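You operate a simulated robot arm through the tools that you are given. There is no shell and no other tool. Be economical: measure what you need, move in short steps, check, and stop when the job is done.

You are at the controls of a simulated robot arm. One attempt, no reset.

## Task
Check the field monitor on RAMP, then on FIELD, then switch both units off.
Fine: wait for LOCKED on each pattern; pattern box and monitor end off.
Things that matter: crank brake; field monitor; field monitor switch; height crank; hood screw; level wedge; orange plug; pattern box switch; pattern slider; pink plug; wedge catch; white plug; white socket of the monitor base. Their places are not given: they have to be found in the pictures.

The check looks at the end state, three seconds after you hand in, the way a careful person would. Anything else that was tipped, shoved, dropped, spilled or broken makes it a failure.

## Robot
A 7-joint arm with a two-finger parallel gripper, fixed in place. Base frame: the origin is at the foot of the arm, x ahead of it, y to its left, z up. Readings come in mm, degrees, newtons and seconds.
With the tool pointing down near the work surface it reaches from about 200 to 680 mm from the base axis. Its first joint turns from -66.0 to 66.0 degrees. Payload 2.4 kg.
The tool frame sits at the grasp point between the pads (the TCP): z along the fingers, y along the line on which they close. The tips reach 30 mm beyond it. The gripper opens to 94 mm. The fingers are 28 mm wide and 10 mm thick; the gripper's body (50 by 96 mm) begins 55 mm behind the TCP.
Orientation is told as [roll, pitch, yaw] about the base's x, y, z axes, in that order, counted from this pose: with the fingers straight down and closing along the base's y, the tool's x points along the base's -x, its y along +y and its z along -z.

## Interface
- The arm moves only by the tool nudge_tool. Its argument "targets" is a list of rows, each a list of 3 entries, a list of its own where there are three numbers: the shift along the base's x, y, z in units of 30 mm (1.0 is 30 mm), then the turn, a rotation vector about the base's x, y, z in units of 6 degrees (1.0 is 6 degrees), then the finger opening in mm, from 0 to 94. In form: [[[dx, dy, dz], [rx, ry, rz], claw], ...]. A call has 1 to 12 rows; each row shifts and turns the commanded pose from where the row before left it. A call with a number of a shift or a turn outside -1 to 1 is refused whole. Each row takes 0.2 s and may step no farther than 50 mm and 8.6 degrees from the row before; otherwise, or with a gripper value out of range, the whole call is refused. A pose out of reach is approached as far as the arm can. The call stops where the force on the tool passes 40 N (or 10 N more than at its start, if that is more) or the arm is blocked; 0.2 s more then pass. The fingers move at their own pace (about 153 mm/s each) and stop on an object; they squeeze with about 29 N. The grip force told is the motor's: it shows also when the fingers shut on nothing. Time passes only in rows, and 0.2 s behind the last, so rows that do not move let the fingers close. It gives the time, the measured TCP pose, the force on the tool (base axes), the opening and the grip force at its end, in the units of the frame above (readings bear some noise), with the torque about the TCP (base axes, N m) and any sound that the robot's microphone picked up.
- Cameras (640 x 400 px; columns grow to the right, rows downward): "scene" is fixed at [39.1, 469.8, 1453.4]; the picture's right is [-0.78, -0.63, 0.00], its down [-0.30, 0.37, -0.88] and it looks along [0.55, -0.69, -0.47] (base axes); focal length 312 px, centre (320, 200). "wrist" rides on the gripper at [76, 14, -103] in the tool frame; the picture's right is [-0.18, 0.98, 0.00], its down [-0.75, -0.14, -0.64] and it looks along [-0.63, -0.12, 0.77] (tool axes); focal length 243 px, centre (320, 200).
- grab_frame(camera): a new picture of that camera. No time passes.
- measure_at(camera, pixels): for up to 12 pixels [column, row] of the newest picture of that camera ("zoom" is the newest enlarged one), the place [x, y, z] in the base frame of the surface seen there, good to about 2 mm. No time passes.
- enlarge(camera, box): a new picture of the part [left, top, right, bottom] of that camera's present view, enlarged. No time passes.
- hand_in(): hands the job in; it is judged then, once.

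Work in short steps. Measure before you move; look again where a grasp or a placing could have gone wrong, and mend it. You have 80 turns and 54 pictures in all, those below and enlarged ones among them. Open the gripper and draw the arm clear of the work before you hand the job in, unless the task says otherwise; then end with one line.

The tools are called after ">>>" as a command line: name --argument value ..., lists and objects as JSON in quotes. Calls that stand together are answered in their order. nudge_tool: Moves the arm, as the interface text tells. Its arguments: {"type":"object","properties":{"targets":{"type":"array","items":{"type":"array"}}},"required":["targets"]} The other tools are called the same way: grab_frame (camera) takes a picture; measure_at (camera, pixels) gives the place of the surface under pixels of a picture; enlarge (camera, box) takes an enlarged picture of a part of a camera's view; hand_in () hands the job in.

At the start:

```text
t: 0.0
position: [339.1, -136.7, 1078.8]
tcp_rot: [0.0, 0.0, 0.0]
wrist_force: [-0.1, -0.5, -1.5]
ft_torque: [-0.04, -0.03, 0.01]
finger_gap: 94.0
gripper_force: 0.0
```

scene: 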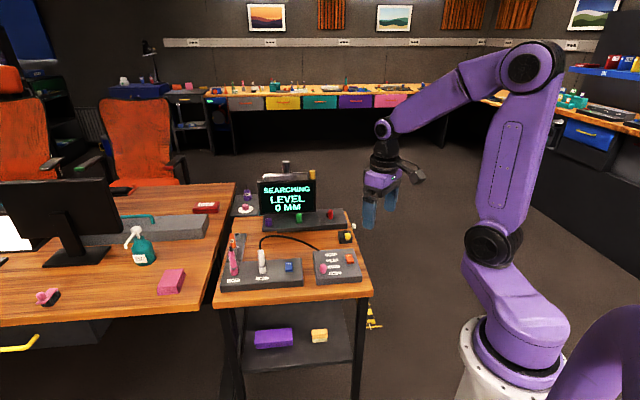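
wrist: 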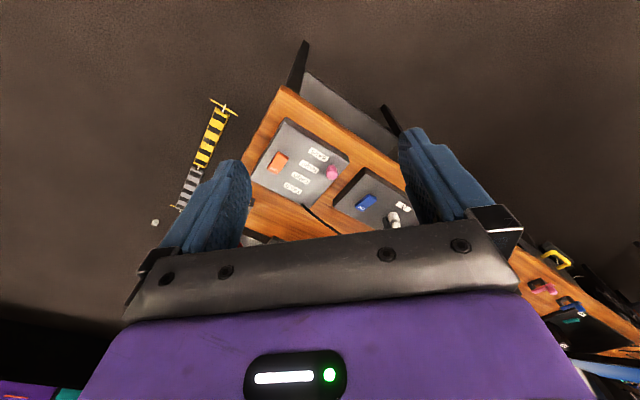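

The monitor shows "SEARCHING LEVEL 0 MM"; I enlarge the work area to identify the parts.

>>> enlarge --camera "scene" --box '[210, 155, 370, 255]'

>>> enlarge --camera "scene" --box '[210, 220, 370, 320]'

```text
4.00 times, centred on (290, 205) of scene
```

zoom: 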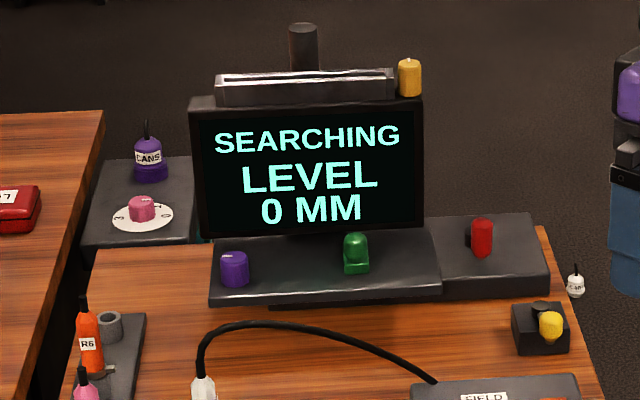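

```text
4.00 times, centred on (290, 270) of scene
```

zoom: 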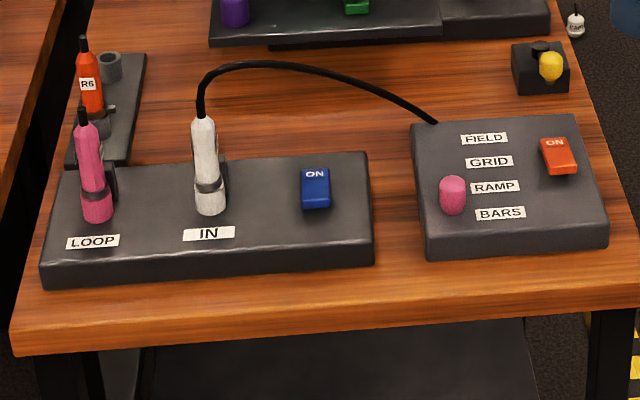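

I measure the main points in this last zoom: pattern slider (452,195), labels, switches, plugs.

>>> measure_at --camera "zoom" --pixels '[[452, 185], [495, 187], [500, 213], [489, 161], [484, 138], [559, 150], [562, 168], [316, 180], [204, 130], [210, 200], [90, 140], [316, 200]]'

>>> measure_at --camera "zoom" --pixels '[[430, 200], [445, 235], [590, 225], [555, 125], [208, 234], [280, 200], [92, 212], [455, 212], [350, 230], [430, 130], [300, 290], [84, 50]]'

```text
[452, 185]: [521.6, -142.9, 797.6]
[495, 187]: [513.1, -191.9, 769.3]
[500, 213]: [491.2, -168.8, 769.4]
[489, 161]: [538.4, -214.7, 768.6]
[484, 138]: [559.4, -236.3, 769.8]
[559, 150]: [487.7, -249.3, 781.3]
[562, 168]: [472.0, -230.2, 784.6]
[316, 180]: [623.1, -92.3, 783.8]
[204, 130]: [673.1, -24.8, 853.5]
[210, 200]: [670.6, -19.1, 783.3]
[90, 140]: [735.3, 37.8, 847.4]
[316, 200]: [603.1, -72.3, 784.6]
```

```text
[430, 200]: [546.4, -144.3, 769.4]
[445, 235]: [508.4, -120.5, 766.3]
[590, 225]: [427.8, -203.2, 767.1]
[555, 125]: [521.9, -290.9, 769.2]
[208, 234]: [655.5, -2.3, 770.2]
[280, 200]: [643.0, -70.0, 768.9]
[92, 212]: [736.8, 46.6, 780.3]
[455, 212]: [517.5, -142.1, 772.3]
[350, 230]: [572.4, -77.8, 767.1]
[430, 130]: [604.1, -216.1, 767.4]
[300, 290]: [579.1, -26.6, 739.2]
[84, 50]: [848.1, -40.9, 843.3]
```

Slider knob (~519,-146, top ~800) is at BARS; the RAMP and FIELD stops lie along (0.69,-0.72) with about 32 mm pitch. I turn the tool yaw +42° and approach above it for a closer look.

>>> nudge_tool --targets '[[[0.6, 0, -0.6], [0, 0, 1], 60], [[0.6, 0, -0.6], [0, 0, 1], 30], [[0.6, 0, -0.6], [0, 0, 1], 0], [[0.6, 0, -0.6], [0, 0, 1], 0], [[0.6, 0, -0.6], [0, 0, 1], 0], [[0.3, 0, -0.6], [0, 0, 1], 0], [[0, 0, 0], [0, 0, 1], 0], [[0, 0, 0], [0, 0, 0.3], 0], [[0, 0, 0], [0, 0, 0], 0]]'

>>> grab_frame --camera "wrist"

>>> grab_frame --camera "scene"

```text
t: 2.0
position: [437.3, -137.6, 970.4]
tcp_rot: [0.0, 0.0, 43.9]
wrist_force: [-0.1, 0.0, 0.2]
ft_torque: [-0.03, 0.0, 0.01]
finger_gap: 0.3
gripper_force: 28.6
```

```text
49 pictures are left
```

wrist: 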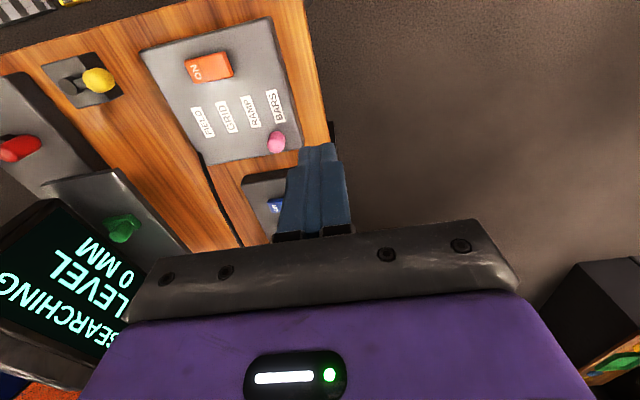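

```text
48 pictures are left
```

scene: 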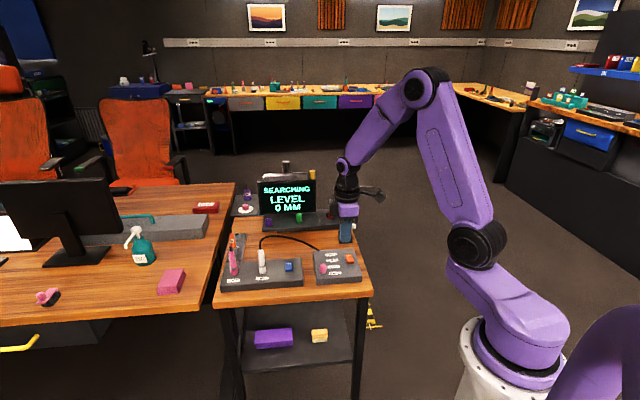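

The wrist view confirms the knob at BARS (276,142). I enlarge it for exact position and travel.

>>> enlarge --camera "wrist" --box '[130, 40, 330, 165]'

>>> enlarge --camera "wrist" --box '[0, 40, 200, 165]'

```text
3.20 times, centred on (230, 102) of wrist
```

zoom: 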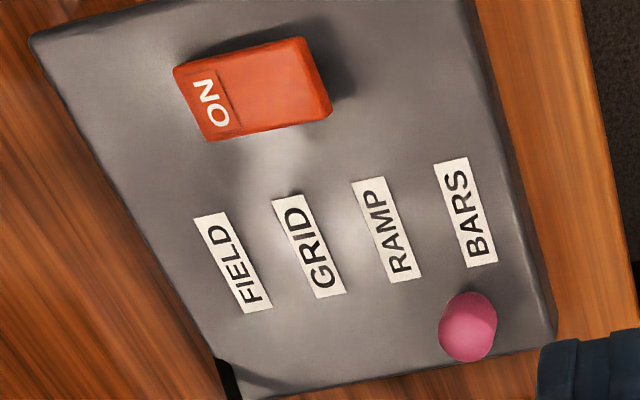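

```text
3.20 times, centred on (100, 102) of wrist
```

zoom: 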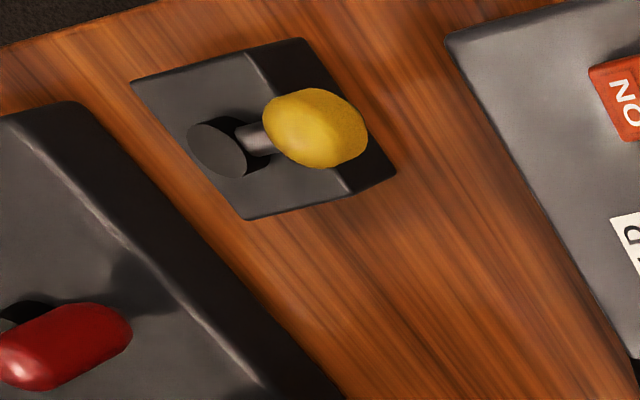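

I measure the knob, the label and box corners in the wrist frame.

>>> measure_at --camera "wrist" --pixels '[[276, 142], [270, 142], [282, 142], [276, 136], [276, 149], [276, 106], [252, 112], [229, 117], [203, 122], [201, 156], [298, 150], [240, 150]]'

>>> measure_at --camera "wrist" --pixels '[[60, 270], [90, 310], [120, 230], [20, 150], [98, 80], [68, 86], [205, 66], [225, 66], [40, 200], [130, 170], [230, 215], [40, 110]]'

```text
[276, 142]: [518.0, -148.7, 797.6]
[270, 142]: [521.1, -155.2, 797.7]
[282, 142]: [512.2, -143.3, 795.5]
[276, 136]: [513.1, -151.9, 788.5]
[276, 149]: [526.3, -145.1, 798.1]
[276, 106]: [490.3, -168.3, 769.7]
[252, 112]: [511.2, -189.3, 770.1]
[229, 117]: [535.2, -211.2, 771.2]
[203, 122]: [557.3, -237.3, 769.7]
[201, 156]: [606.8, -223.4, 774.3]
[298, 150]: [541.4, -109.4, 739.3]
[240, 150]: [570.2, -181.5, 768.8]
```

```text
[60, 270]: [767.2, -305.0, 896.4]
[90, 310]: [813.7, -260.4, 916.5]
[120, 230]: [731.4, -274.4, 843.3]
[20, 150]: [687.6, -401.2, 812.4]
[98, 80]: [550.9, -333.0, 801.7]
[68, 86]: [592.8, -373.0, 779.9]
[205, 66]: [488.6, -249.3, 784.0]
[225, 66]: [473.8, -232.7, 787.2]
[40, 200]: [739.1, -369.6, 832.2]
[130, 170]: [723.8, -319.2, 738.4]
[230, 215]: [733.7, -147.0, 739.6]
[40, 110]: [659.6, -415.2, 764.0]
```

Knob centre is about (519.5,-148.5), radius ~9; RAMP would be at (541.8,-171.5). I lower the closed fingers behind the knob, on the side away from FIELD.

>>> nudge_tool --targets '[[[0.5, 0.09, -0.9], [0, 0, 0], 0], [[0.5, 0.09, -0.9], [0, 0, 0], 0], [[0.5, 0.09, -0.9], [0, 0, 0], 0], [[0.5, 0.1, -0.9], [0, 0, 0], 0], [[0, 0, -0.6], [0, 0, 0], 0], [[0, 0, -0.6], [0, 0, 0], 0], [[0, 0, -0.5], [0, 0, 0], 0], [[0, 0, 0], [0, 0, 0], 0]]'

>>> grab_frame --camera "wrist"

```text
t: 3.8
position: [497.9, -125.5, 812.6]
tcp_rot: [0.1, 0.0, 43.9]
wrist_force: [0.1, 0.6, -0.1]
ft_torque: [0.02, -0.02, 0.0]
finger_gap: 0.1
gripper_force: 29.3
```

```text
45 pictures are left
```

wrist: 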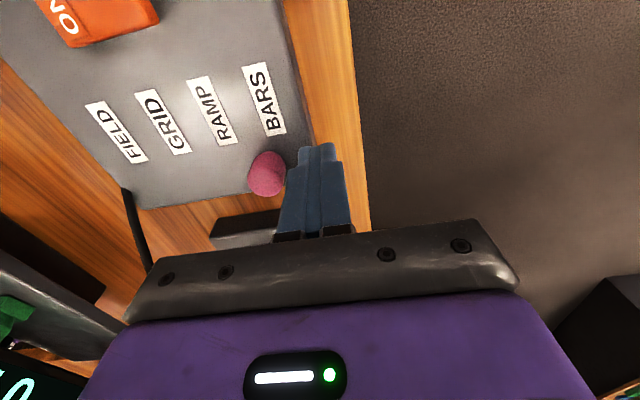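

Fingers sit behind the knob. I push toward RAMP by ~42 mm along (0.70,-0.71).

>>> nudge_tool --targets '[[[0.25, -0.26, -0.1], [0, 0, 0], 0], [[0.25, -0.26, 0], [0, 0, 0], 0], [[0.25, -0.26, 0], [0, 0, 0], 0], [[0.25, -0.26, 0], [0, 0, 0], 0], [[0, 0, 0], [0, 0, 0], 0]]'

>>> grab_frame --camera "wrist"

>>> enlarge --camera "scene" --box '[210, 170, 370, 270]'

```text
t: 5.0
position: [526.9, -157.1, 808.2]
tcp_rot: [0.1, 0.0, 43.8]
wrist_force: [-0.1, -0.4, 0.2]
ft_torque: [0.01, 0.02, 0.01]
finger_gap: 0.0
gripper_force: 28.8
```

```text
44 pictures are left
```

wrist: 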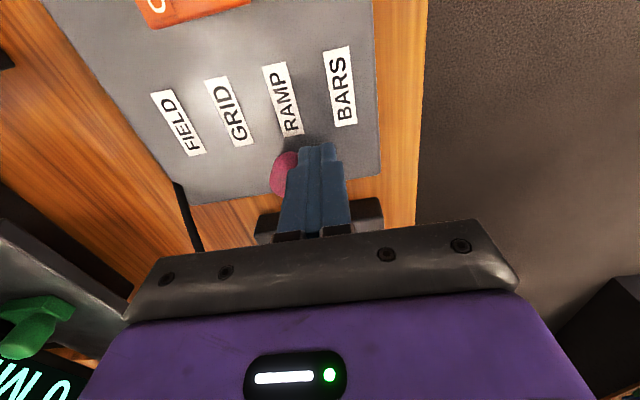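

```text
4.00 times, centred on (290, 220) of scene
```

zoom: 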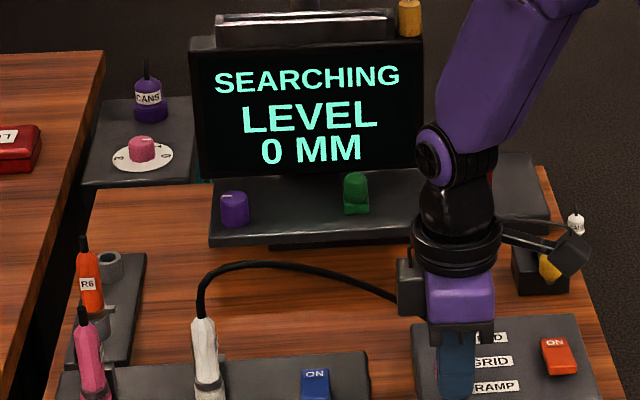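

Knob moved to RAMP; I back off, wait, and check knob and screen.

>>> nudge_tool --targets '[[[-0.3, 0.3, 0], [0, 0, 0], 0], [[0, 0, 0.9], [0, 0, 0], 0], [[-0.5, 0, 0.9], [0, 0, 0], 0], [[-0.8, 0, 0.9], [0, 0, 0], 0], [[-0.8, 0, 0], [0, 0, 0], 0], [[0, 0, 0], [0, 0, 0], 0], [[0, 0, 0], [0, 0, 0], 0], [[0, 0, 0], [0, 0, 0], 0], [[0, 0, 0], [0, 0, 0], 0], [[0, 0, 0], [0, 0, 0], 0], [[0, 0, 0], [0, 0, 0], 0], [[0, 0, 0], [0, 0, 0], 0]]'

>>> grab_frame --camera "wrist"

>>> enlarge --camera "scene" --box '[210, 170, 370, 270]'

```text
t: 7.6
position: [456.3, -147.8, 890.0]
tcp_rot: [0.0, 0.0, 43.8]
wrist_force: [0.0, 0.1, 0.1]
ft_torque: [0.01, -0.03, -0.04]
finger_gap: 0.2
gripper_force: 29.1
```

```text
42 pictures are left
```

wrist: 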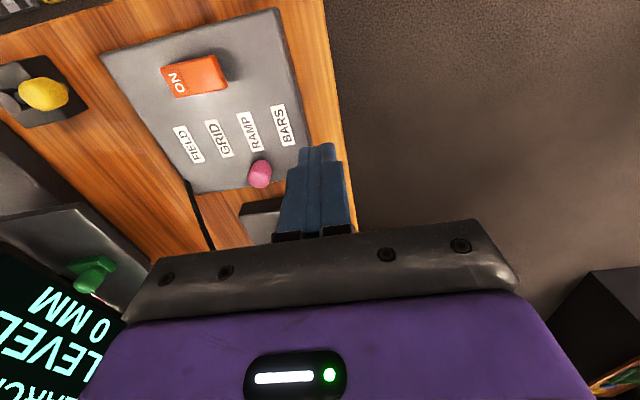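

```text
4.00 times, centred on (290, 220) of scene
```

zoom: 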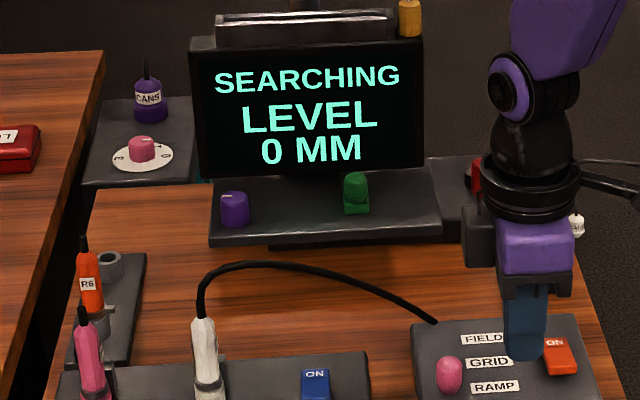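

Knob looks aligned with RAMP; I measure it, and wait another 2.6 s.

>>> measure_at --camera "wrist" --pixels '[[260, 173], [254, 173], [266, 173], [249, 131], [190, 90], [210, 70]]'

>>> nudge_tool --targets '[[[0, 0, 0], [0, 0, 0], 0], [[0, 0, 0], [0, 0, 0], 0], [[0, 0, 0], [0, 0, 0], 0], [[0, 0, 0], [0, 0, 0], 0], [[0, 0, 0], [0, 0, 0], 0], [[0, 0, 0], [0, 0, 0], 0], [[0, 0, 0], [0, 0, 0], 0], [[0, 0, 0], [0, 0, 0], 0], [[0, 0, 0], [0, 0, 0], 0], [[0, 0, 0], [0, 0, 0], 0], [[0, 0, 0], [0, 0, 0], 0], [[0, 0, 0], [0, 0, 0], 0]]'

>>> grab_frame --camera "scene"

>>> enlarge --camera "scene" --box '[215, 225, 311, 285]'

```text
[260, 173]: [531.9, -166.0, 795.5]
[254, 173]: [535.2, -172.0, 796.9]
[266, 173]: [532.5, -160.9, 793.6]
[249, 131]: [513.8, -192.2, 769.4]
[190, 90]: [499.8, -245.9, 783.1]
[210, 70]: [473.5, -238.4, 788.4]
```

```text
t: 10.2
position: [456.0, -147.6, 890.4]
tcp_rot: [0.0, 0.0, 43.9]
wrist_force: [-0.2, -0.2, 0.4]
ft_torque: [0.02, 0.0, 0.02]
finger_gap: 0.1
gripper_force: 29.5
```

```text
40 pictures are left
```

scene: 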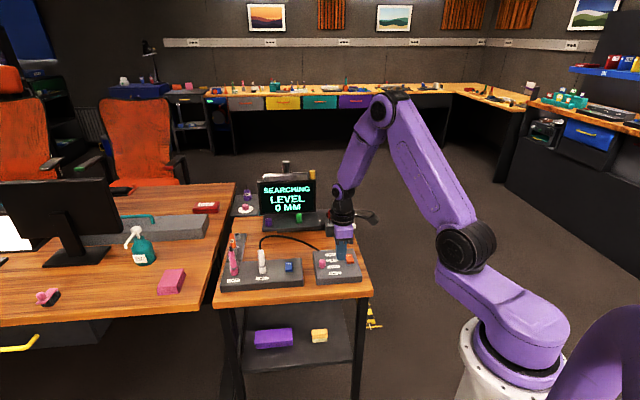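

```text
6.67 times, centred on (263, 255) of scene
```

zoom: 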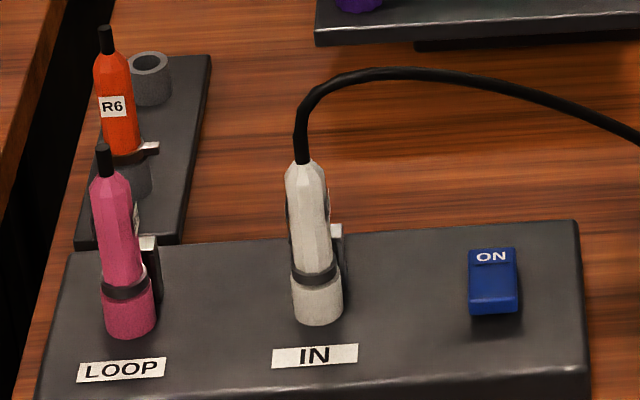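

The knob may be a few mm short of RAMP; I enlarge the wrist view there.

>>> enlarge --camera "wrist" --box '[166, 95, 326, 195]'

```text
4.00 times, centred on (246, 145) of wrist
```

zoom: 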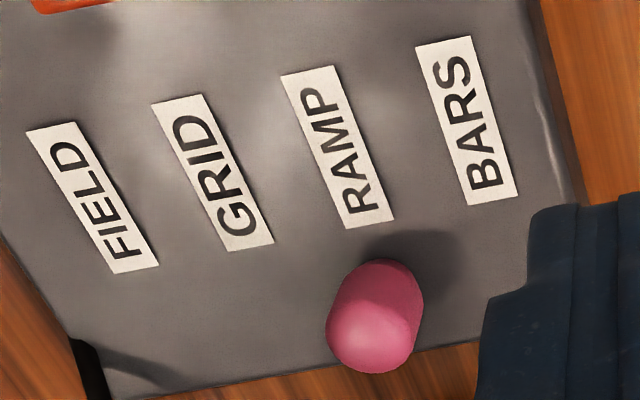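

>>> measure_at --camera "zoom" --pixels '[[330, 330], [415, 330], [372, 345], [372, 305], [375, 270], [350, 345], [400, 345], [345, 300], [420, 300], [370, 366], [480, 200], [370, 220]]'

```text
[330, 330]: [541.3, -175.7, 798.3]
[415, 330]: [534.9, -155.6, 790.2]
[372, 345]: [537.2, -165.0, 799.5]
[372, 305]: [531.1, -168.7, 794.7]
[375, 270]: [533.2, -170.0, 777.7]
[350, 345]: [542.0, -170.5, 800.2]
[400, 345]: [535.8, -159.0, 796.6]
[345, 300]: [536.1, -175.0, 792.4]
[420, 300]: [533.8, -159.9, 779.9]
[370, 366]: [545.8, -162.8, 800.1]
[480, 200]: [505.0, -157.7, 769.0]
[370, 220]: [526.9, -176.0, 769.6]
```

Knob is at RAMP (within ~1 mm), yet the screen still says SEARCHING, so something else in the chain needs finding. I look at the monitor base closely.

>>> enlarge --camera "scene" --box '[225, 155, 353, 235]'

>>> nudge_tool --targets '[[[0.5, 0, 0.7], [0, 0, -1], 0], [[0.5, 0, 0.7], [0, 0, -1], 0], [[0.5, -0.3, 0.7], [0, 0, -1], 0], [[0, -0.3, 0.7], [0, 0, -1], 0], [[0, -0.3, 0.7], [0, 0, -1], 0], [[0, 0, 0.7], [0, 0, -1], 0], [[0, 0, 0], [0, 0, -1], 0], [[0, 0, 0], [0, 0, -1], 0], [[0, 0, 0], [0, 0, 0], 0]]'

>>> grab_frame --camera "wrist"

```text
5.00 times, centred on (289, 195) of scene
```

zoom: 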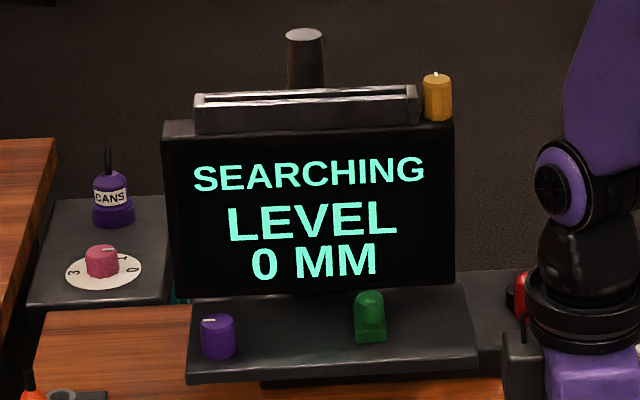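

```text
t: 12.2
position: [501.4, -175.6, 1014.9]
tcp_rot: [0.0, 0.0, -4.2]
wrist_force: [0.8, 1.4, 0.3]
ft_torque: [-0.01, 0.0, 0.05]
finger_gap: 0.1
gripper_force: 29.2
```

```text
36 pictures are left
```

wrist: 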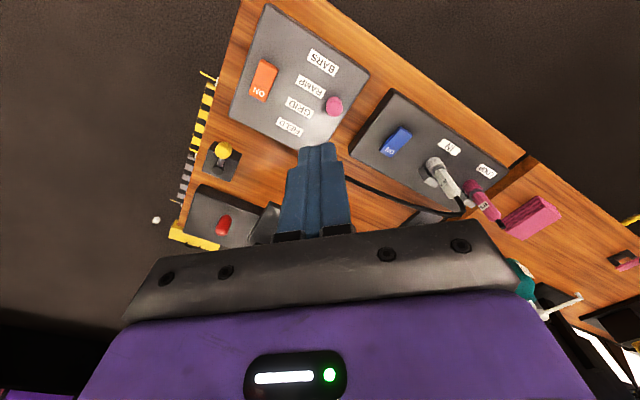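

I check the screen again after more time at RAMP, and move the arm so the base with the red part is visible.

>>> nudge_tool --targets '[[[-0.9, 0, 0], [0, 0, 0], 0], [[-0.9, 0, 0], [0, 0, 0], 0], [[-0.9, 0, 0], [0, 0, 0], 0], [[-0.9, 0, 0], [0, 0, 0], 0], [[-0.9, 0, 0], [0, 0, 0], 0], [[0, 0, 0], [0, 0, 0], 0], [[0, 0, 0], [0, 0, 0], 0], [[0, 0, 0], [0, 0, 0], 0], [[0, 0, 0], [0, 0, 0], 0]]'

>>> enlarge --camera "scene" --box '[230, 150, 358, 230]'

>>> enlarge --camera "scene" --box '[290, 200, 402, 270]'

>>> grab_frame --camera "wrist"

```text
t: 14.2
position: [365.2, -174.7, 1015.3]
tcp_rot: [0.0, -0.1, -4.2]
wrist_force: [-0.8, 0.3, 0.6]
ft_torque: [0.02, -0.02, 0.01]
finger_gap: 0.0
gripper_force: 28.8
```

```text
5.00 times, centred on (294, 190) of scene
```

zoom: 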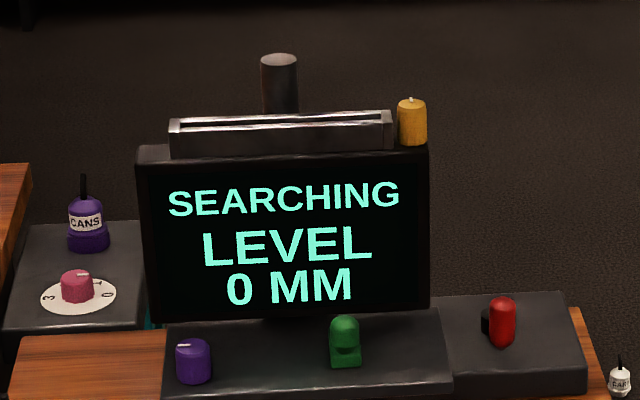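

```text
5.71 times, centred on (346, 235) of scene
```

zoom: 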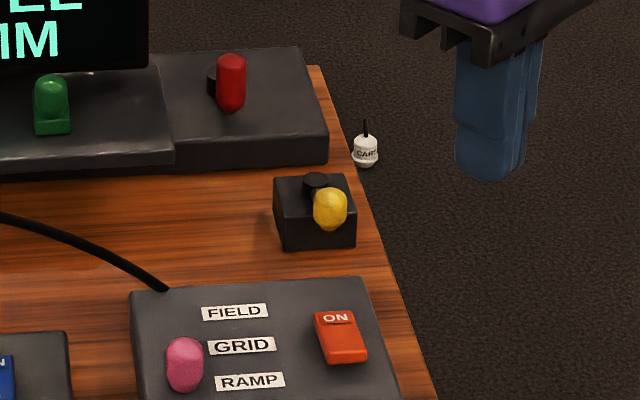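

```text
33 pictures are left
```

wrist: 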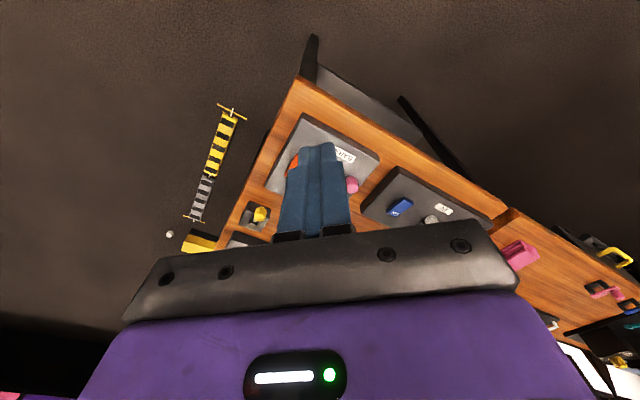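

Still SEARCHING at t=14. I check whether the pattern box switch is truly on by comparing rocker slopes of both switches.

>>> enlarge --camera "scene" --box '[275, 240, 371, 300]'

```text
6.67 times, centred on (323, 270) of scene
```

zoom: 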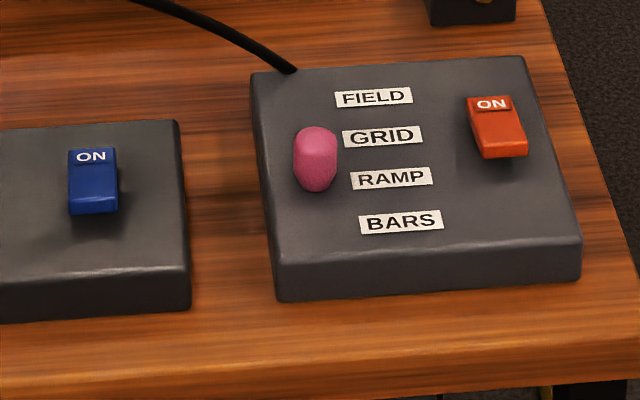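

Rockers look alike (both on). The knob's offset from BARS is only ~27 mm versus the 32 mm pitch, so it is likely short of RAMP by ~5 mm. I go back and push it on slightly.

>>> nudge_tool --targets '[[[0.9, 0.2, -0.6], [0, 0, 1], 0], [[0.9, 0.2, -0.6], [0, 0, 1], 0], [[0.9, 0.2, -0.6], [0, 0, 1], 0], [[0.9, 0.2, -0.6], [0, 0, 1], 0], [[0.9, 0.2, -0.6], [0, 0, 1], 0], [[0.0, 0.2, -0.6], [0, 0, 1], 0], [[0, 0, -0.6], [0, 0, 1], 0], [[0, 0, 0], [0, 0, 1], 0], [[0, 0, 0], [0, 0, 0], 0]]'

>>> grab_frame --camera "wrist"

```text
t: 16.2
position: [499.1, -139.1, 889.5]
tcp_rot: [0.0, 0.0, 43.9]
wrist_force: [-0.2, -1.0, -0.2]
ft_torque: [0.02, -0.02, -0.02]
finger_gap: 0.0
gripper_force: 28.9
```

```text
31 pictures are left
```

wrist: 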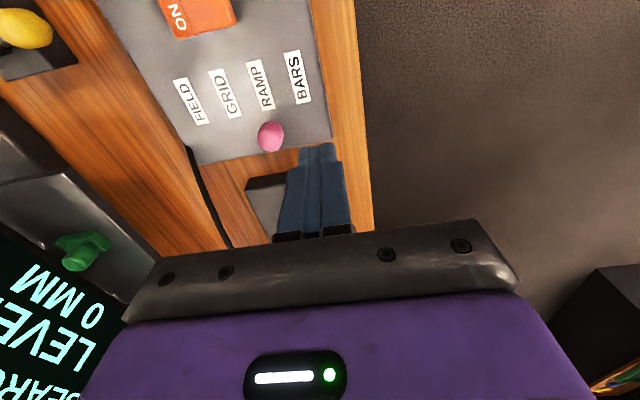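

Clear space behind the knob; I descend and push along the slider 4–5 mm past the previous stop.

>>> nudge_tool --targets '[[[0, 0, -0.9], [0, 0, 0], 0], [[0, 0, -0.9], [0, 0, 0], 0], [[0, 0, -0.9], [0, 0, 0], 0], [[0.3, -0.3, 0], [0, 0, 0], 0], [[0.3, -0.3, 0], [0, 0, 0], 0], [[0.15, -0.15, 0], [0, 0, 0], 0], [[0.12, -0.12, 0], [0, 0, 0], 0], [[0, 0, 0], [0, 0, 0], 0]]'

>>> enlarge --camera "scene" --box '[230, 160, 390, 260]'

```text
t: 18.0
position: [525.5, -165.3, 810.0]
tcp_rot: [0.0, 0.0, 43.8]
wrist_force: [0.3, 0.4, -0.3]
ft_torque: [0.01, -0.01, -0.01]
finger_gap: 0.0
gripper_force: 29.1
```

```text
4.00 times, centred on (310, 210) of scene
```

zoom: 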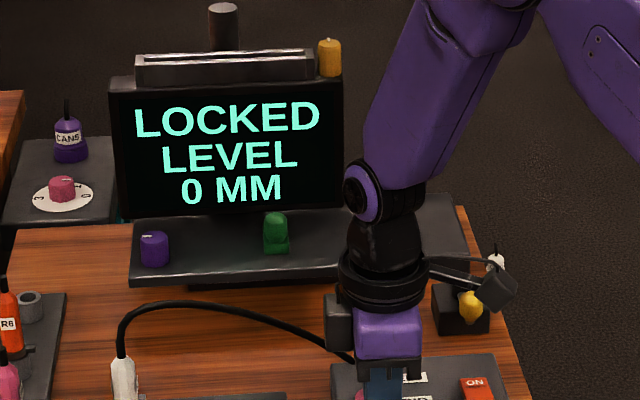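

LOCKED on RAMP. Now I push on by ~64 mm along the slide to FIELD, leading side clear of the cable exit (607,-223).

>>> nudge_tool --targets '[[[0.3, -0.31, 0], [0, 0, 0], 0], [[0.3, -0.31, 0], [0, 0, 0], 0], [[0.3, -0.31, 0], [0, 0, 0], 0], [[0.3, -0.31, 0], [0, 0, 0], 0], [[0.23, -0.23, 0], [0, 0, 0], 0], [[0, 0, 0], [0, 0, 0], 0], [[0, 0, 0], [0, 0, 0], 0], [[0, 0, 0], [0, 0, 0], 0], [[0, 0, 0], [0, 0, 0], 0], [[0, 0, 0], [0, 0, 0], 0]]'

>>> enlarge --camera "scene" --box '[230, 180, 390, 280]'

>>> grab_frame --camera "wrist"

```text
t: 19.0
position: [555.9, -195.7, 807.8]
tcp_rot: [1.5, 0.7, 44.3]
wrist_force: [-10.7, 7.8, 6.1]
ft_torque: [0.07, 0.01, 0.09]
finger_gap: 0.0
gripper_force: 28.7
stopped in row 5: the force on the tool passed its limit at 50 N (the readings are from after the stop); the commanded pose is now the measured one
```

```text
4.00 times, centred on (310, 230) of scene
```

zoom: 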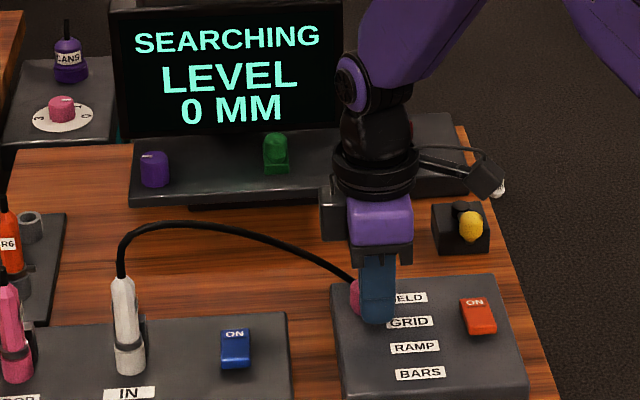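

```text
28 pictures are left
```

wrist: 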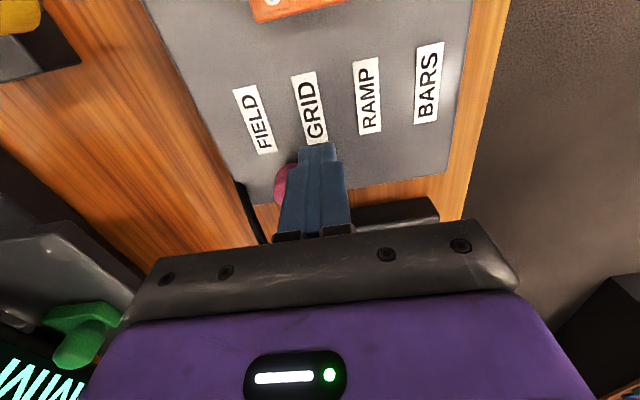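

The push stopped at 50 N with the knob near FIELD, about 8 mm short by eye. I back off a little, wait and inspect.

>>> nudge_tool --targets '[[[-0.3, 0.3, 0], [-0.25, -0.12, 0], 0], [[-0.3, 0.3, 0.3], [0, 0, 0], 0], [[-0.5, 0.2, 0.9], [0, 0, 0], 0], [[-0.5, 0, 0.9], [0, 0, 0], 0], [[0, 0, 0], [0, 0, 0], 0], [[0, 0, 0], [0, 0, 0], 0], [[0, 0, 0], [0, 0, 0], 0], [[0, 0, 0], [0, 0, 0], 0]]'

>>> grab_frame --camera "wrist"

>>> enlarge --camera "scene" --box '[230, 180, 390, 280]'

>>> enlarge --camera "wrist" --box '[146, 80, 306, 180]'

```text
t: 20.8
position: [509.5, -172.8, 870.1]
tcp_rot: [-0.5, 1.0, 44.0]
wrist_force: [-0.2, -0.6, -0.4]
ft_torque: [0.02, 0.02, 0.01]
finger_gap: 0.0
gripper_force: 29.2
```

```text
27 pictures are left
```

wrist: 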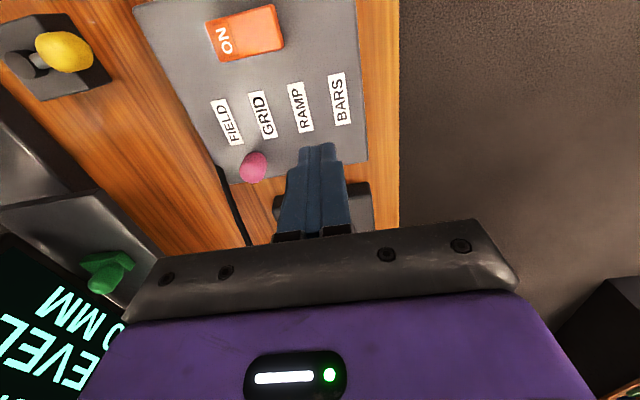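

```text
4.00 times, centred on (310, 230) of scene
```

zoom: 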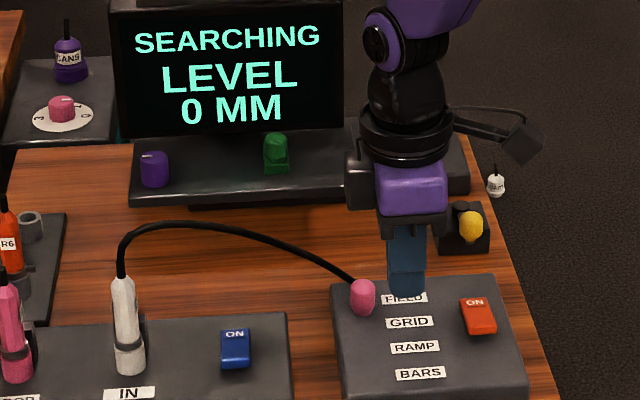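

```text
4.00 times, centred on (226, 130) of wrist
```

zoom: 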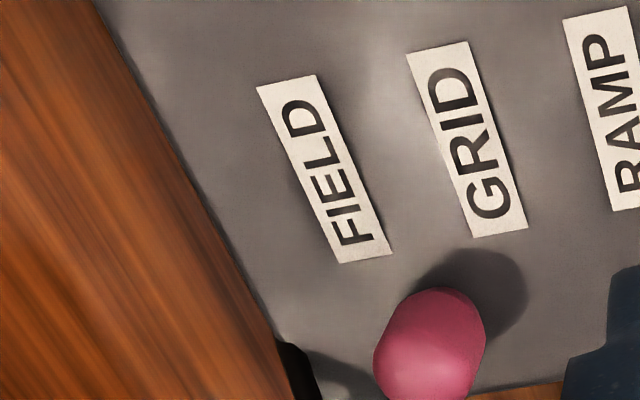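

The knob is between GRID and FIELD, closer to FIELD. I measure its edges.

>>> measure_at --camera "zoom" --pixels '[[376, 360], [482, 345], [430, 360], [430, 310], [400, 320], [475, 320], [324, 168], [467, 138], [395, 380], [465, 375], [290, 360], [320, 390]]'

```text
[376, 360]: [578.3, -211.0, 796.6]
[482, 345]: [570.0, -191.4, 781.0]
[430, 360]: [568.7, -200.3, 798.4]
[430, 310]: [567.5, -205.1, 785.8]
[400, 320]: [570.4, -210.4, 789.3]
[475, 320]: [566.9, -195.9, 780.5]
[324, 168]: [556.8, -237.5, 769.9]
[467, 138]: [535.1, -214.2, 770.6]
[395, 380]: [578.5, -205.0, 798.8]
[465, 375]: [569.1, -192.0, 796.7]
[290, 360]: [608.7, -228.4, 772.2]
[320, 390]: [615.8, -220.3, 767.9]
```

The knob centre is ~18 mm short of FIELD (s≈545 vs 563). I realign the fingers on the slider axis, lower, and push slowly watching force.

>>> nudge_tool --targets '[[[0.6, 0.0, 0], [0.08, -0.17, 0], 0], [[0.65, -0.12, 0], [0, 0, 0], 0], [[0, 0, -0.7], [0, 0, 0], 0], [[0, 0, -0.7], [0, 0, 0], 0], [[0, 0, -0.75], [0, 0, 0], 0], [[0.2, -0.2, 0], [0, 0, 0], 0], [[0.2, -0.2, 0], [0, 0, 0], 0], [[0, 0, 0], [0, 0, 0], 0]]'

>>> grab_frame --camera "wrist"

```text
t: 22.6
position: [559.4, -189.2, 805.8]
tcp_rot: [-1.0, -0.1, 44.1]
wrist_force: [0.0, -0.6, 0.4]
ft_torque: [0.0, 0.02, -0.03]
finger_gap: 0.1
gripper_force: 29.1
```

```text
24 pictures are left
```

wrist: 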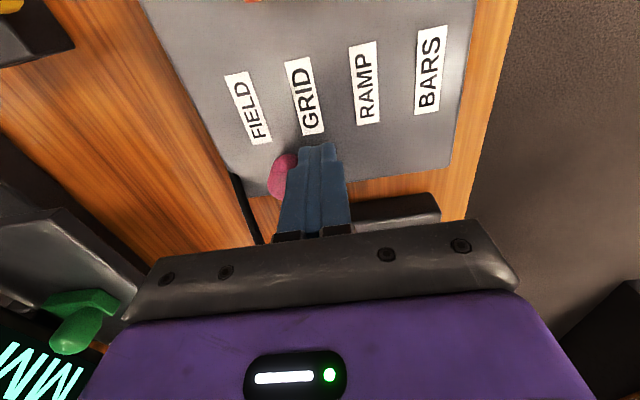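

Fingers are right behind the knob; I push in 3–4 mm steps.

>>> nudge_tool --targets '[[[0.1, -0.1, 0], [0.15, 0, 0], 0], [[0.1, -0.1, 0], [0, 0, 0], 0], [[0.1, -0.1, 0], [0, 0, 0], 0], [[0, 0, 0], [0, 0, 0], 0]]'

```text
t: 23.4
position: [560.4, -189.8, 804.3]
tcp_rot: [1.2, -0.2, 44.4]
wrist_force: [-8.9, 7.0, 6.5]
ft_torque: [0.03, 0.02, -0.01]
finger_gap: 0.0
gripper_force: 29.0
stopped in row 3: the force on the tool passed its limit at 43 N (the readings are from after the stop); the commanded pose is now the measured one
```

It is firmly blocked at s≈545, possibly the slider's own end stop. I wait with time for a lock and read the screen.

>>> nudge_tool --targets '[[[-0.1, 0.1, 0], [-0.2, 0, 0], 0], [[-0.2, 0.2, 0], [0, 0, 0], 0], [[-0.2, 0.2, 0.6], [0, 0, 0], 0], [[-0.4, 0.2, 0.8], [0, 0, 0], 0], [[-0.7, 0, 0.8], [0, 0, 0], 0], [[-0.7, 0, 0.8], [0, 0, 0], 0], [[0, 0, 0], [0, 0, 0], 0], [[0, 0, 0], [0, 0, 0], 0], [[0, 0, 0], [0, 0, 0], 0], [[0, 0, 0], [0, 0, 0], 0], [[0, 0, 0], [0, 0, 0], 0], [[0, 0, 0], [0, 0, 0], 0]]'

>>> enlarge --camera "scene" --box '[230, 200, 390, 300]'

```text
t: 26.0
position: [494.8, -170.7, 894.2]
tcp_rot: [-0.2, 0.5, 44.4]
wrist_force: [-0.7, 0.8, 0.4]
ft_torque: [-0.04, 0.0, -0.01]
finger_gap: 0.0
gripper_force: 28.9
```

```text
4.00 times, centred on (310, 250) of scene
```

zoom: 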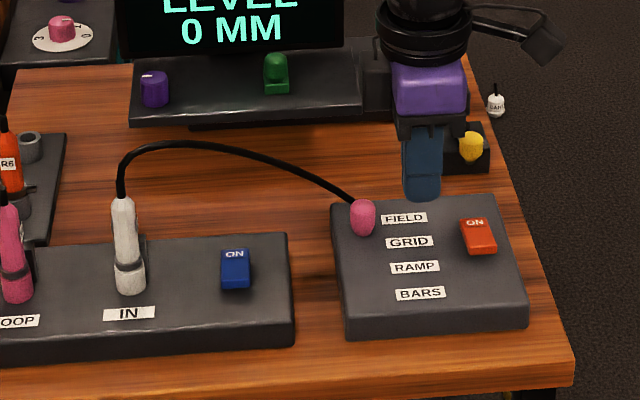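

I read the screen state.

>>> enlarge --camera "scene" --box '[240, 165, 336, 225]'

>>> enlarge --camera "scene" --box '[308, 235, 372, 275]'

```text
6.67 times, centred on (288, 195) of scene
```

zoom: 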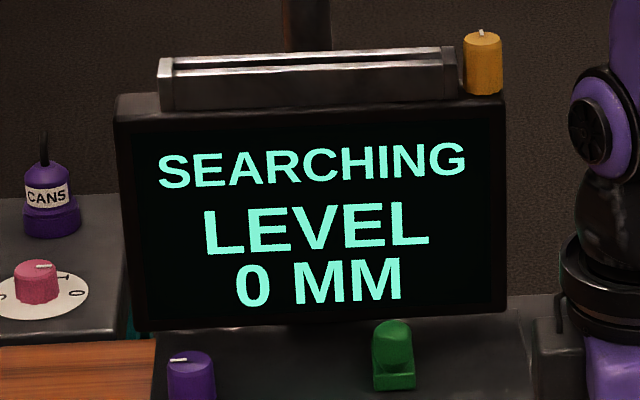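

```text
10.00 times, centred on (340, 255) of scene
```

zoom: 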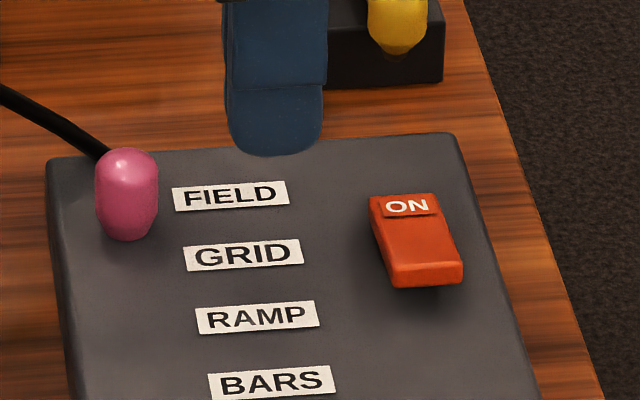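

The knob's measured offsets (≈+11 mm at BARS, ≈-12 mm at FIELD) suggest the slider's travel is shorter than the label spacing, so this is the FIELD end stop and locking simply takes long (RAMP took 9–13 s). I wait.

>>> nudge_tool --targets '[[[0, 0, 0], [0, 0, 0], 0], [[0, 0, 0], [0, 0, 0], 0], [[0, 0, 0], [0, 0, 0], 0], [[0, 0, 0], [0, 0, 0], 0], [[0, 0, 0], [0, 0, 0], 0], [[0, 0, 0], [0, 0, 0], 0], [[0, 0, 0], [0, 0, 0], 0], [[0, 0, 0], [0, 0, 0], 0], [[0, 0, 0], [0, 0, 0], 0], [[0, 0, 0], [0, 0, 0], 0], [[0, 0, 0], [0, 0, 0], 0], [[0, 0, 0], [0, 0, 0], 0]]'

>>> nudge_tool --targets '[[[0, 0, 0], [0, 0, 0], 0], [[0, 0, 0], [0, 0, 0], 0], [[0, 0, 0], [0, 0, 0], 0], [[0, 0, 0], [0, 0, 0], 0], [[0, 0, 0], [0, 0, 0], 0], [[0, 0, 0], [0, 0, 0], 0], [[0, 0, 0], [0, 0, 0], 0], [[0, 0, 0], [0, 0, 0], 0], [[0, 0, 0], [0, 0, 0], 0], [[0, 0, 0], [0, 0, 0], 0], [[0, 0, 0], [0, 0, 0], 0], [[0, 0, 0], [0, 0, 0], 0]]'

>>> nudge_tool --targets '[[[0, 0, 0], [0, 0, 0], 0], [[0, 0, 0], [0, 0, 0], 0], [[0, 0, 0], [0, 0, 0], 0], [[0, 0, 0], [0, 0, 0], 0], [[0, 0, 0], [0, 0, 0], 0], [[0, 0, 0], [0, 0, 0], 0], [[0, 0, 0], [0, 0, 0], 0], [[0, 0, 0], [0, 0, 0], 0], [[0, 0, 0], [0, 0, 0], 0], [[0, 0, 0], [0, 0, 0], 0], [[0, 0, 0], [0, 0, 0], 0], [[0, 0, 0], [0, 0, 0], 0]]'

>>> grab_frame --camera "scene"

```text
t: 28.6
position: [493.5, -170.6, 894.1]
tcp_rot: [-0.1, 0.6, 44.3]
wrist_force: [0.4, 0.5, 0.4]
ft_torque: [0.03, -0.01, -0.05]
finger_gap: 0.0
gripper_force: 29.2
```

```text
t: 31.2
position: [494.1, -171.3, 893.3]
tcp_rot: [-0.2, 0.5, 44.3]
wrist_force: [0.2, -0.4, 1.2]
ft_torque: [-0.02, 0.01, 0.01]
finger_gap: 0.0
gripper_force: 29.1
```

```text
t: 33.8
position: [493.9, -170.9, 894.1]
tcp_rot: [-0.1, 0.6, 44.3]
wrist_force: [0.0, -0.7, 0.2]
ft_torque: [0.01, -0.01, 0.02]
finger_gap: 0.0
gripper_force: 29.3
```

```text
20 pictures are left
```

scene: 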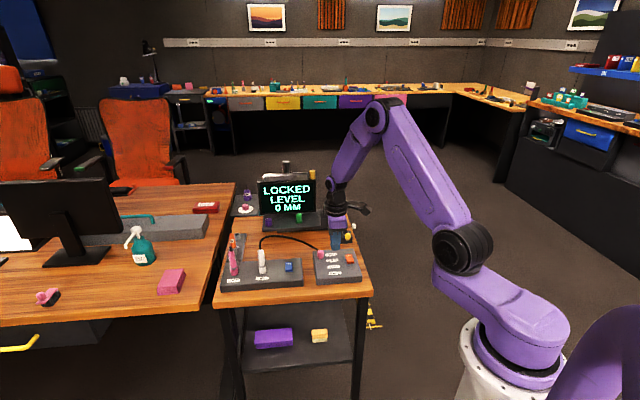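

LOCKED on FIELD. Now the switches: I look at the orange rocker from the wrist to find its raised (off) end.

>>> grab_frame --camera "wrist"

>>> enlarge --camera "wrist" --box '[200, 10, 328, 90]'

```text
19 pictures are left
```

wrist: 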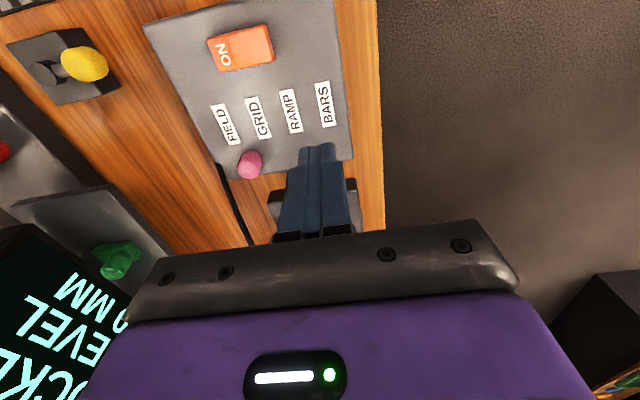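

```text
5.00 times, centred on (264, 50) of wrist
```

zoom: 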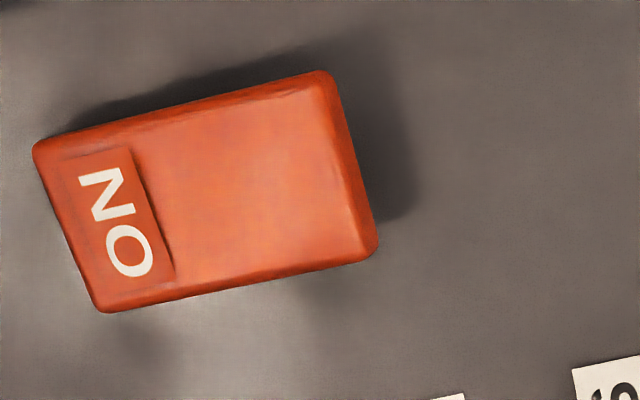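

>>> measure_at --camera "zoom" --pixels '[[60, 150], [120, 220], [110, 300], [200, 190], [230, 180], [280, 170], [325, 160], [320, 90], [360, 240], [300, 220], [420, 220], [20, 230]]'

```text
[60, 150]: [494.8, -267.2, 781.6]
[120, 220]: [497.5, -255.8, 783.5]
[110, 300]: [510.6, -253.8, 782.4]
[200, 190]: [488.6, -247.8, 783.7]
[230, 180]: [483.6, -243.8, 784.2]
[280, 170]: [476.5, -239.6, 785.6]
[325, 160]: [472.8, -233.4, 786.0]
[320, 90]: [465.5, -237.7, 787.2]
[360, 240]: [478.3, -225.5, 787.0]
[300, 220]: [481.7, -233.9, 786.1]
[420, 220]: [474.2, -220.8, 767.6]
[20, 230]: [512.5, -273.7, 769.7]
```

ON end is low (782), the other end raised (787) near (475,-236). I position above it and lower.

>>> nudge_tool --targets '[[[-0.2, -0.75, -0.4], [0, 0, 0], 0], [[-0.2, -0.75, -0.5], [0, 0, 0], 0], [[-0.2, -0.65, -0.6], [0, 0, 0], 0], [[0, 0, -0.6], [0, 0, 0], 0], [[0, 0, 0], [0, 0, 0], 0]]'

>>> grab_frame --camera "wrist"

```text
t: 35.0
position: [474.6, -236.2, 832.3]
tcp_rot: [-0.1, 0.5, 44.2]
wrist_force: [0.5, -0.6, -0.4]
ft_torque: [-0.03, 0.02, -0.02]
finger_gap: 0.0
gripper_force: 29.2
```

```text
17 pictures are left
```

wrist: 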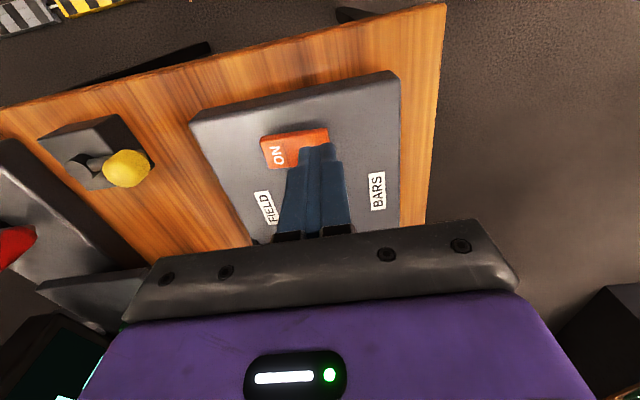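

Aligned above the raised end; I press down in 3 mm steps.

>>> nudge_tool --targets '[[[0, 0, -0.3], [0, 0, 0], 0], [[0, 0, -0.1], [0, 0, 0], 0], [[0, 0, -0.1], [0, 0, 0], 0], [[0, 0, -0.1], [0, 0, 0], 0], [[0, 0, -0.1], [0, 0, 0], 0], [[0, 0, 0], [0, 0, 0], 0]]'

```text
t: 36.2
position: [474.8, -235.0, 814.5]
tcp_rot: [0.1, 0.6, 44.3]
wrist_force: [-6.0, 3.7, 15.7]
ft_torque: [0.14, -0.04, 0.07]
finger_gap: 0.1
gripper_force: 29.4
stopped in row 6: the force on the tool passed its limit at 46 N (the readings are from after the stop); the commanded pose is now the measured one
```

Force contact reached; I lift and look whether the rocker flipped.

>>> nudge_tool --targets '[[[0, 0, 0.5], [0, 0, 0], 0], [[-0.1, 0.6, 0.8], [0, 0, 0], 0], [[-0.1, 0.8, 0.5], [0, 0, 0], 0], [[0, 0.8, 0.3], [0, 0, 0], 0], [[0, 0, 0], [0, 0, 0], 0]]'

>>> enlarge --camera "scene" --box '[230, 175, 390, 275]'

>>> enlarge --camera "wrist" --box '[170, 0, 330, 100]'

```text
t: 37.4
position: [469.8, -168.6, 876.4]
tcp_rot: [0.1, 0.5, 44.3]
wrist_force: [-0.6, -0.1, -0.3]
ft_torque: [-0.02, 0.02, 0.01]
finger_gap: 0.0
gripper_force: 28.8
```

```text
4.00 times, centred on (310, 225) of scene
```

zoom: 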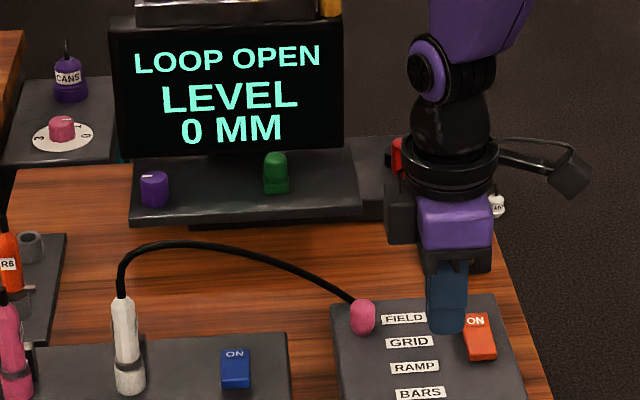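

```text
4.00 times, centred on (250, 50) of wrist
```

zoom: 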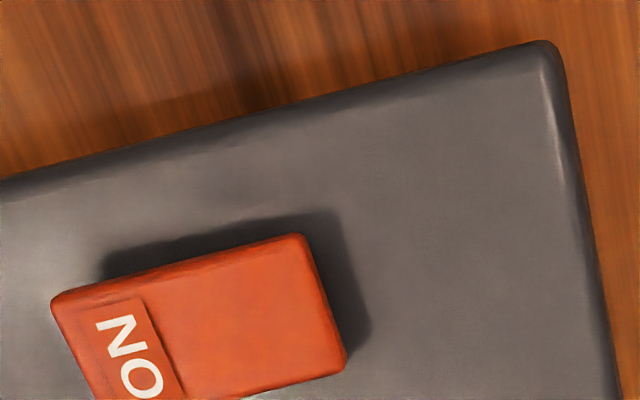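

Screen now says LOOP OPEN. I measure whether the orange rocker flipped.

>>> measure_at --camera "zoom" --pixels '[[70, 305], [130, 360], [100, 300], [200, 310], [250, 300], [300, 290], [320, 340], [295, 245], [335, 365], [150, 390]]'

>>> enlarge --camera "scene" --box '[310, 240, 374, 280]'

```text
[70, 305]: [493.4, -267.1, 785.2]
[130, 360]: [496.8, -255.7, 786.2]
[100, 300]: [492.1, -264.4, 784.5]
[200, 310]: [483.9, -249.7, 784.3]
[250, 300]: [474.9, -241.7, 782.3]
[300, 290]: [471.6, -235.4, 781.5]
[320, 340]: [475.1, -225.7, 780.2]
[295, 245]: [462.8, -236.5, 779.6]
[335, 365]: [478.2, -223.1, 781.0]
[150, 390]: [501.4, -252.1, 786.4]
```

```text
10.00 times, centred on (342, 260) of scene
```

zoom: 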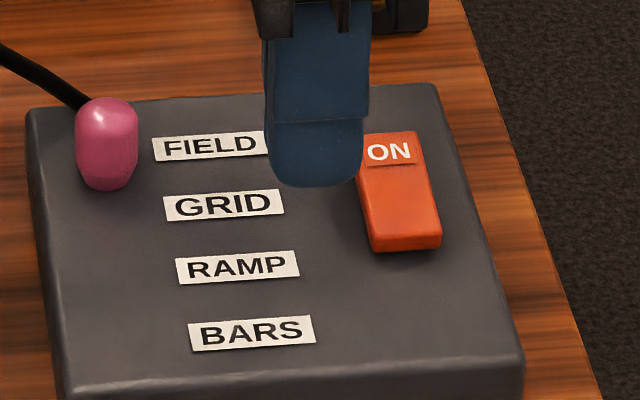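

Orange rocker has flipped (ON end 786 high, other end 781) – pattern box off. I check the plugs before switching the monitor off, in view of LOOP OPEN.

>>> enlarge --camera "scene" --box '[215, 225, 311, 285]'

```text
6.67 times, centred on (263, 255) of scene
```

zoom: 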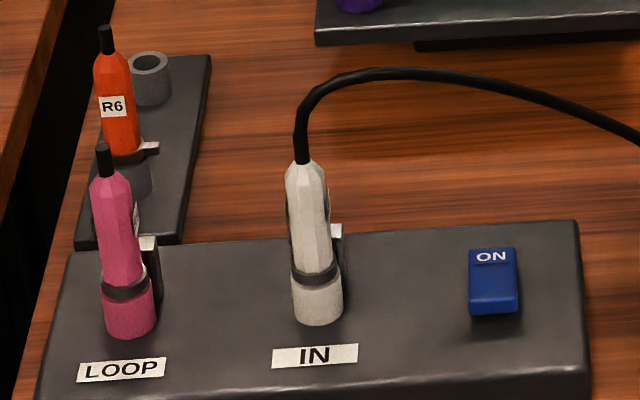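

Plugs are unchanged, so LOOP OPEN just reflects the missing signal. I measure the blue rocker.

>>> measure_at --camera "zoom" --pixels '[[475, 255], [510, 255], [492, 257], [492, 275], [475, 292], [510, 290], [493, 290], [493, 298], [493, 308], [305, 170], [330, 68], [315, 80]]'

```text
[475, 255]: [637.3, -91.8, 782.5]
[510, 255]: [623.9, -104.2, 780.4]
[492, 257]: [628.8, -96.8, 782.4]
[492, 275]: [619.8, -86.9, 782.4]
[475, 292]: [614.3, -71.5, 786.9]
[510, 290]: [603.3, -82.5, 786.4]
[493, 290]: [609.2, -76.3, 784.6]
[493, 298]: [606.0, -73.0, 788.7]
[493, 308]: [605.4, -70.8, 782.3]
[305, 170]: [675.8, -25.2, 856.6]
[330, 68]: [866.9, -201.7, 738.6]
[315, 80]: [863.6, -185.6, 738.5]
```

Cable clearance matters here; I measure the cable at several points.

>>> enlarge --camera "scene" --box '[250, 225, 330, 275]'

```text
8.00 times, centred on (290, 250) of scene
```

zoom: 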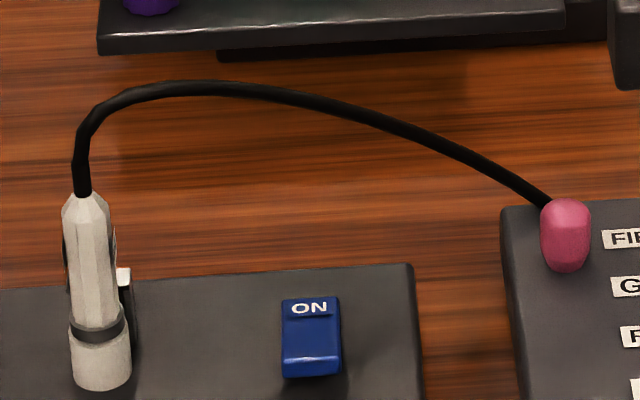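

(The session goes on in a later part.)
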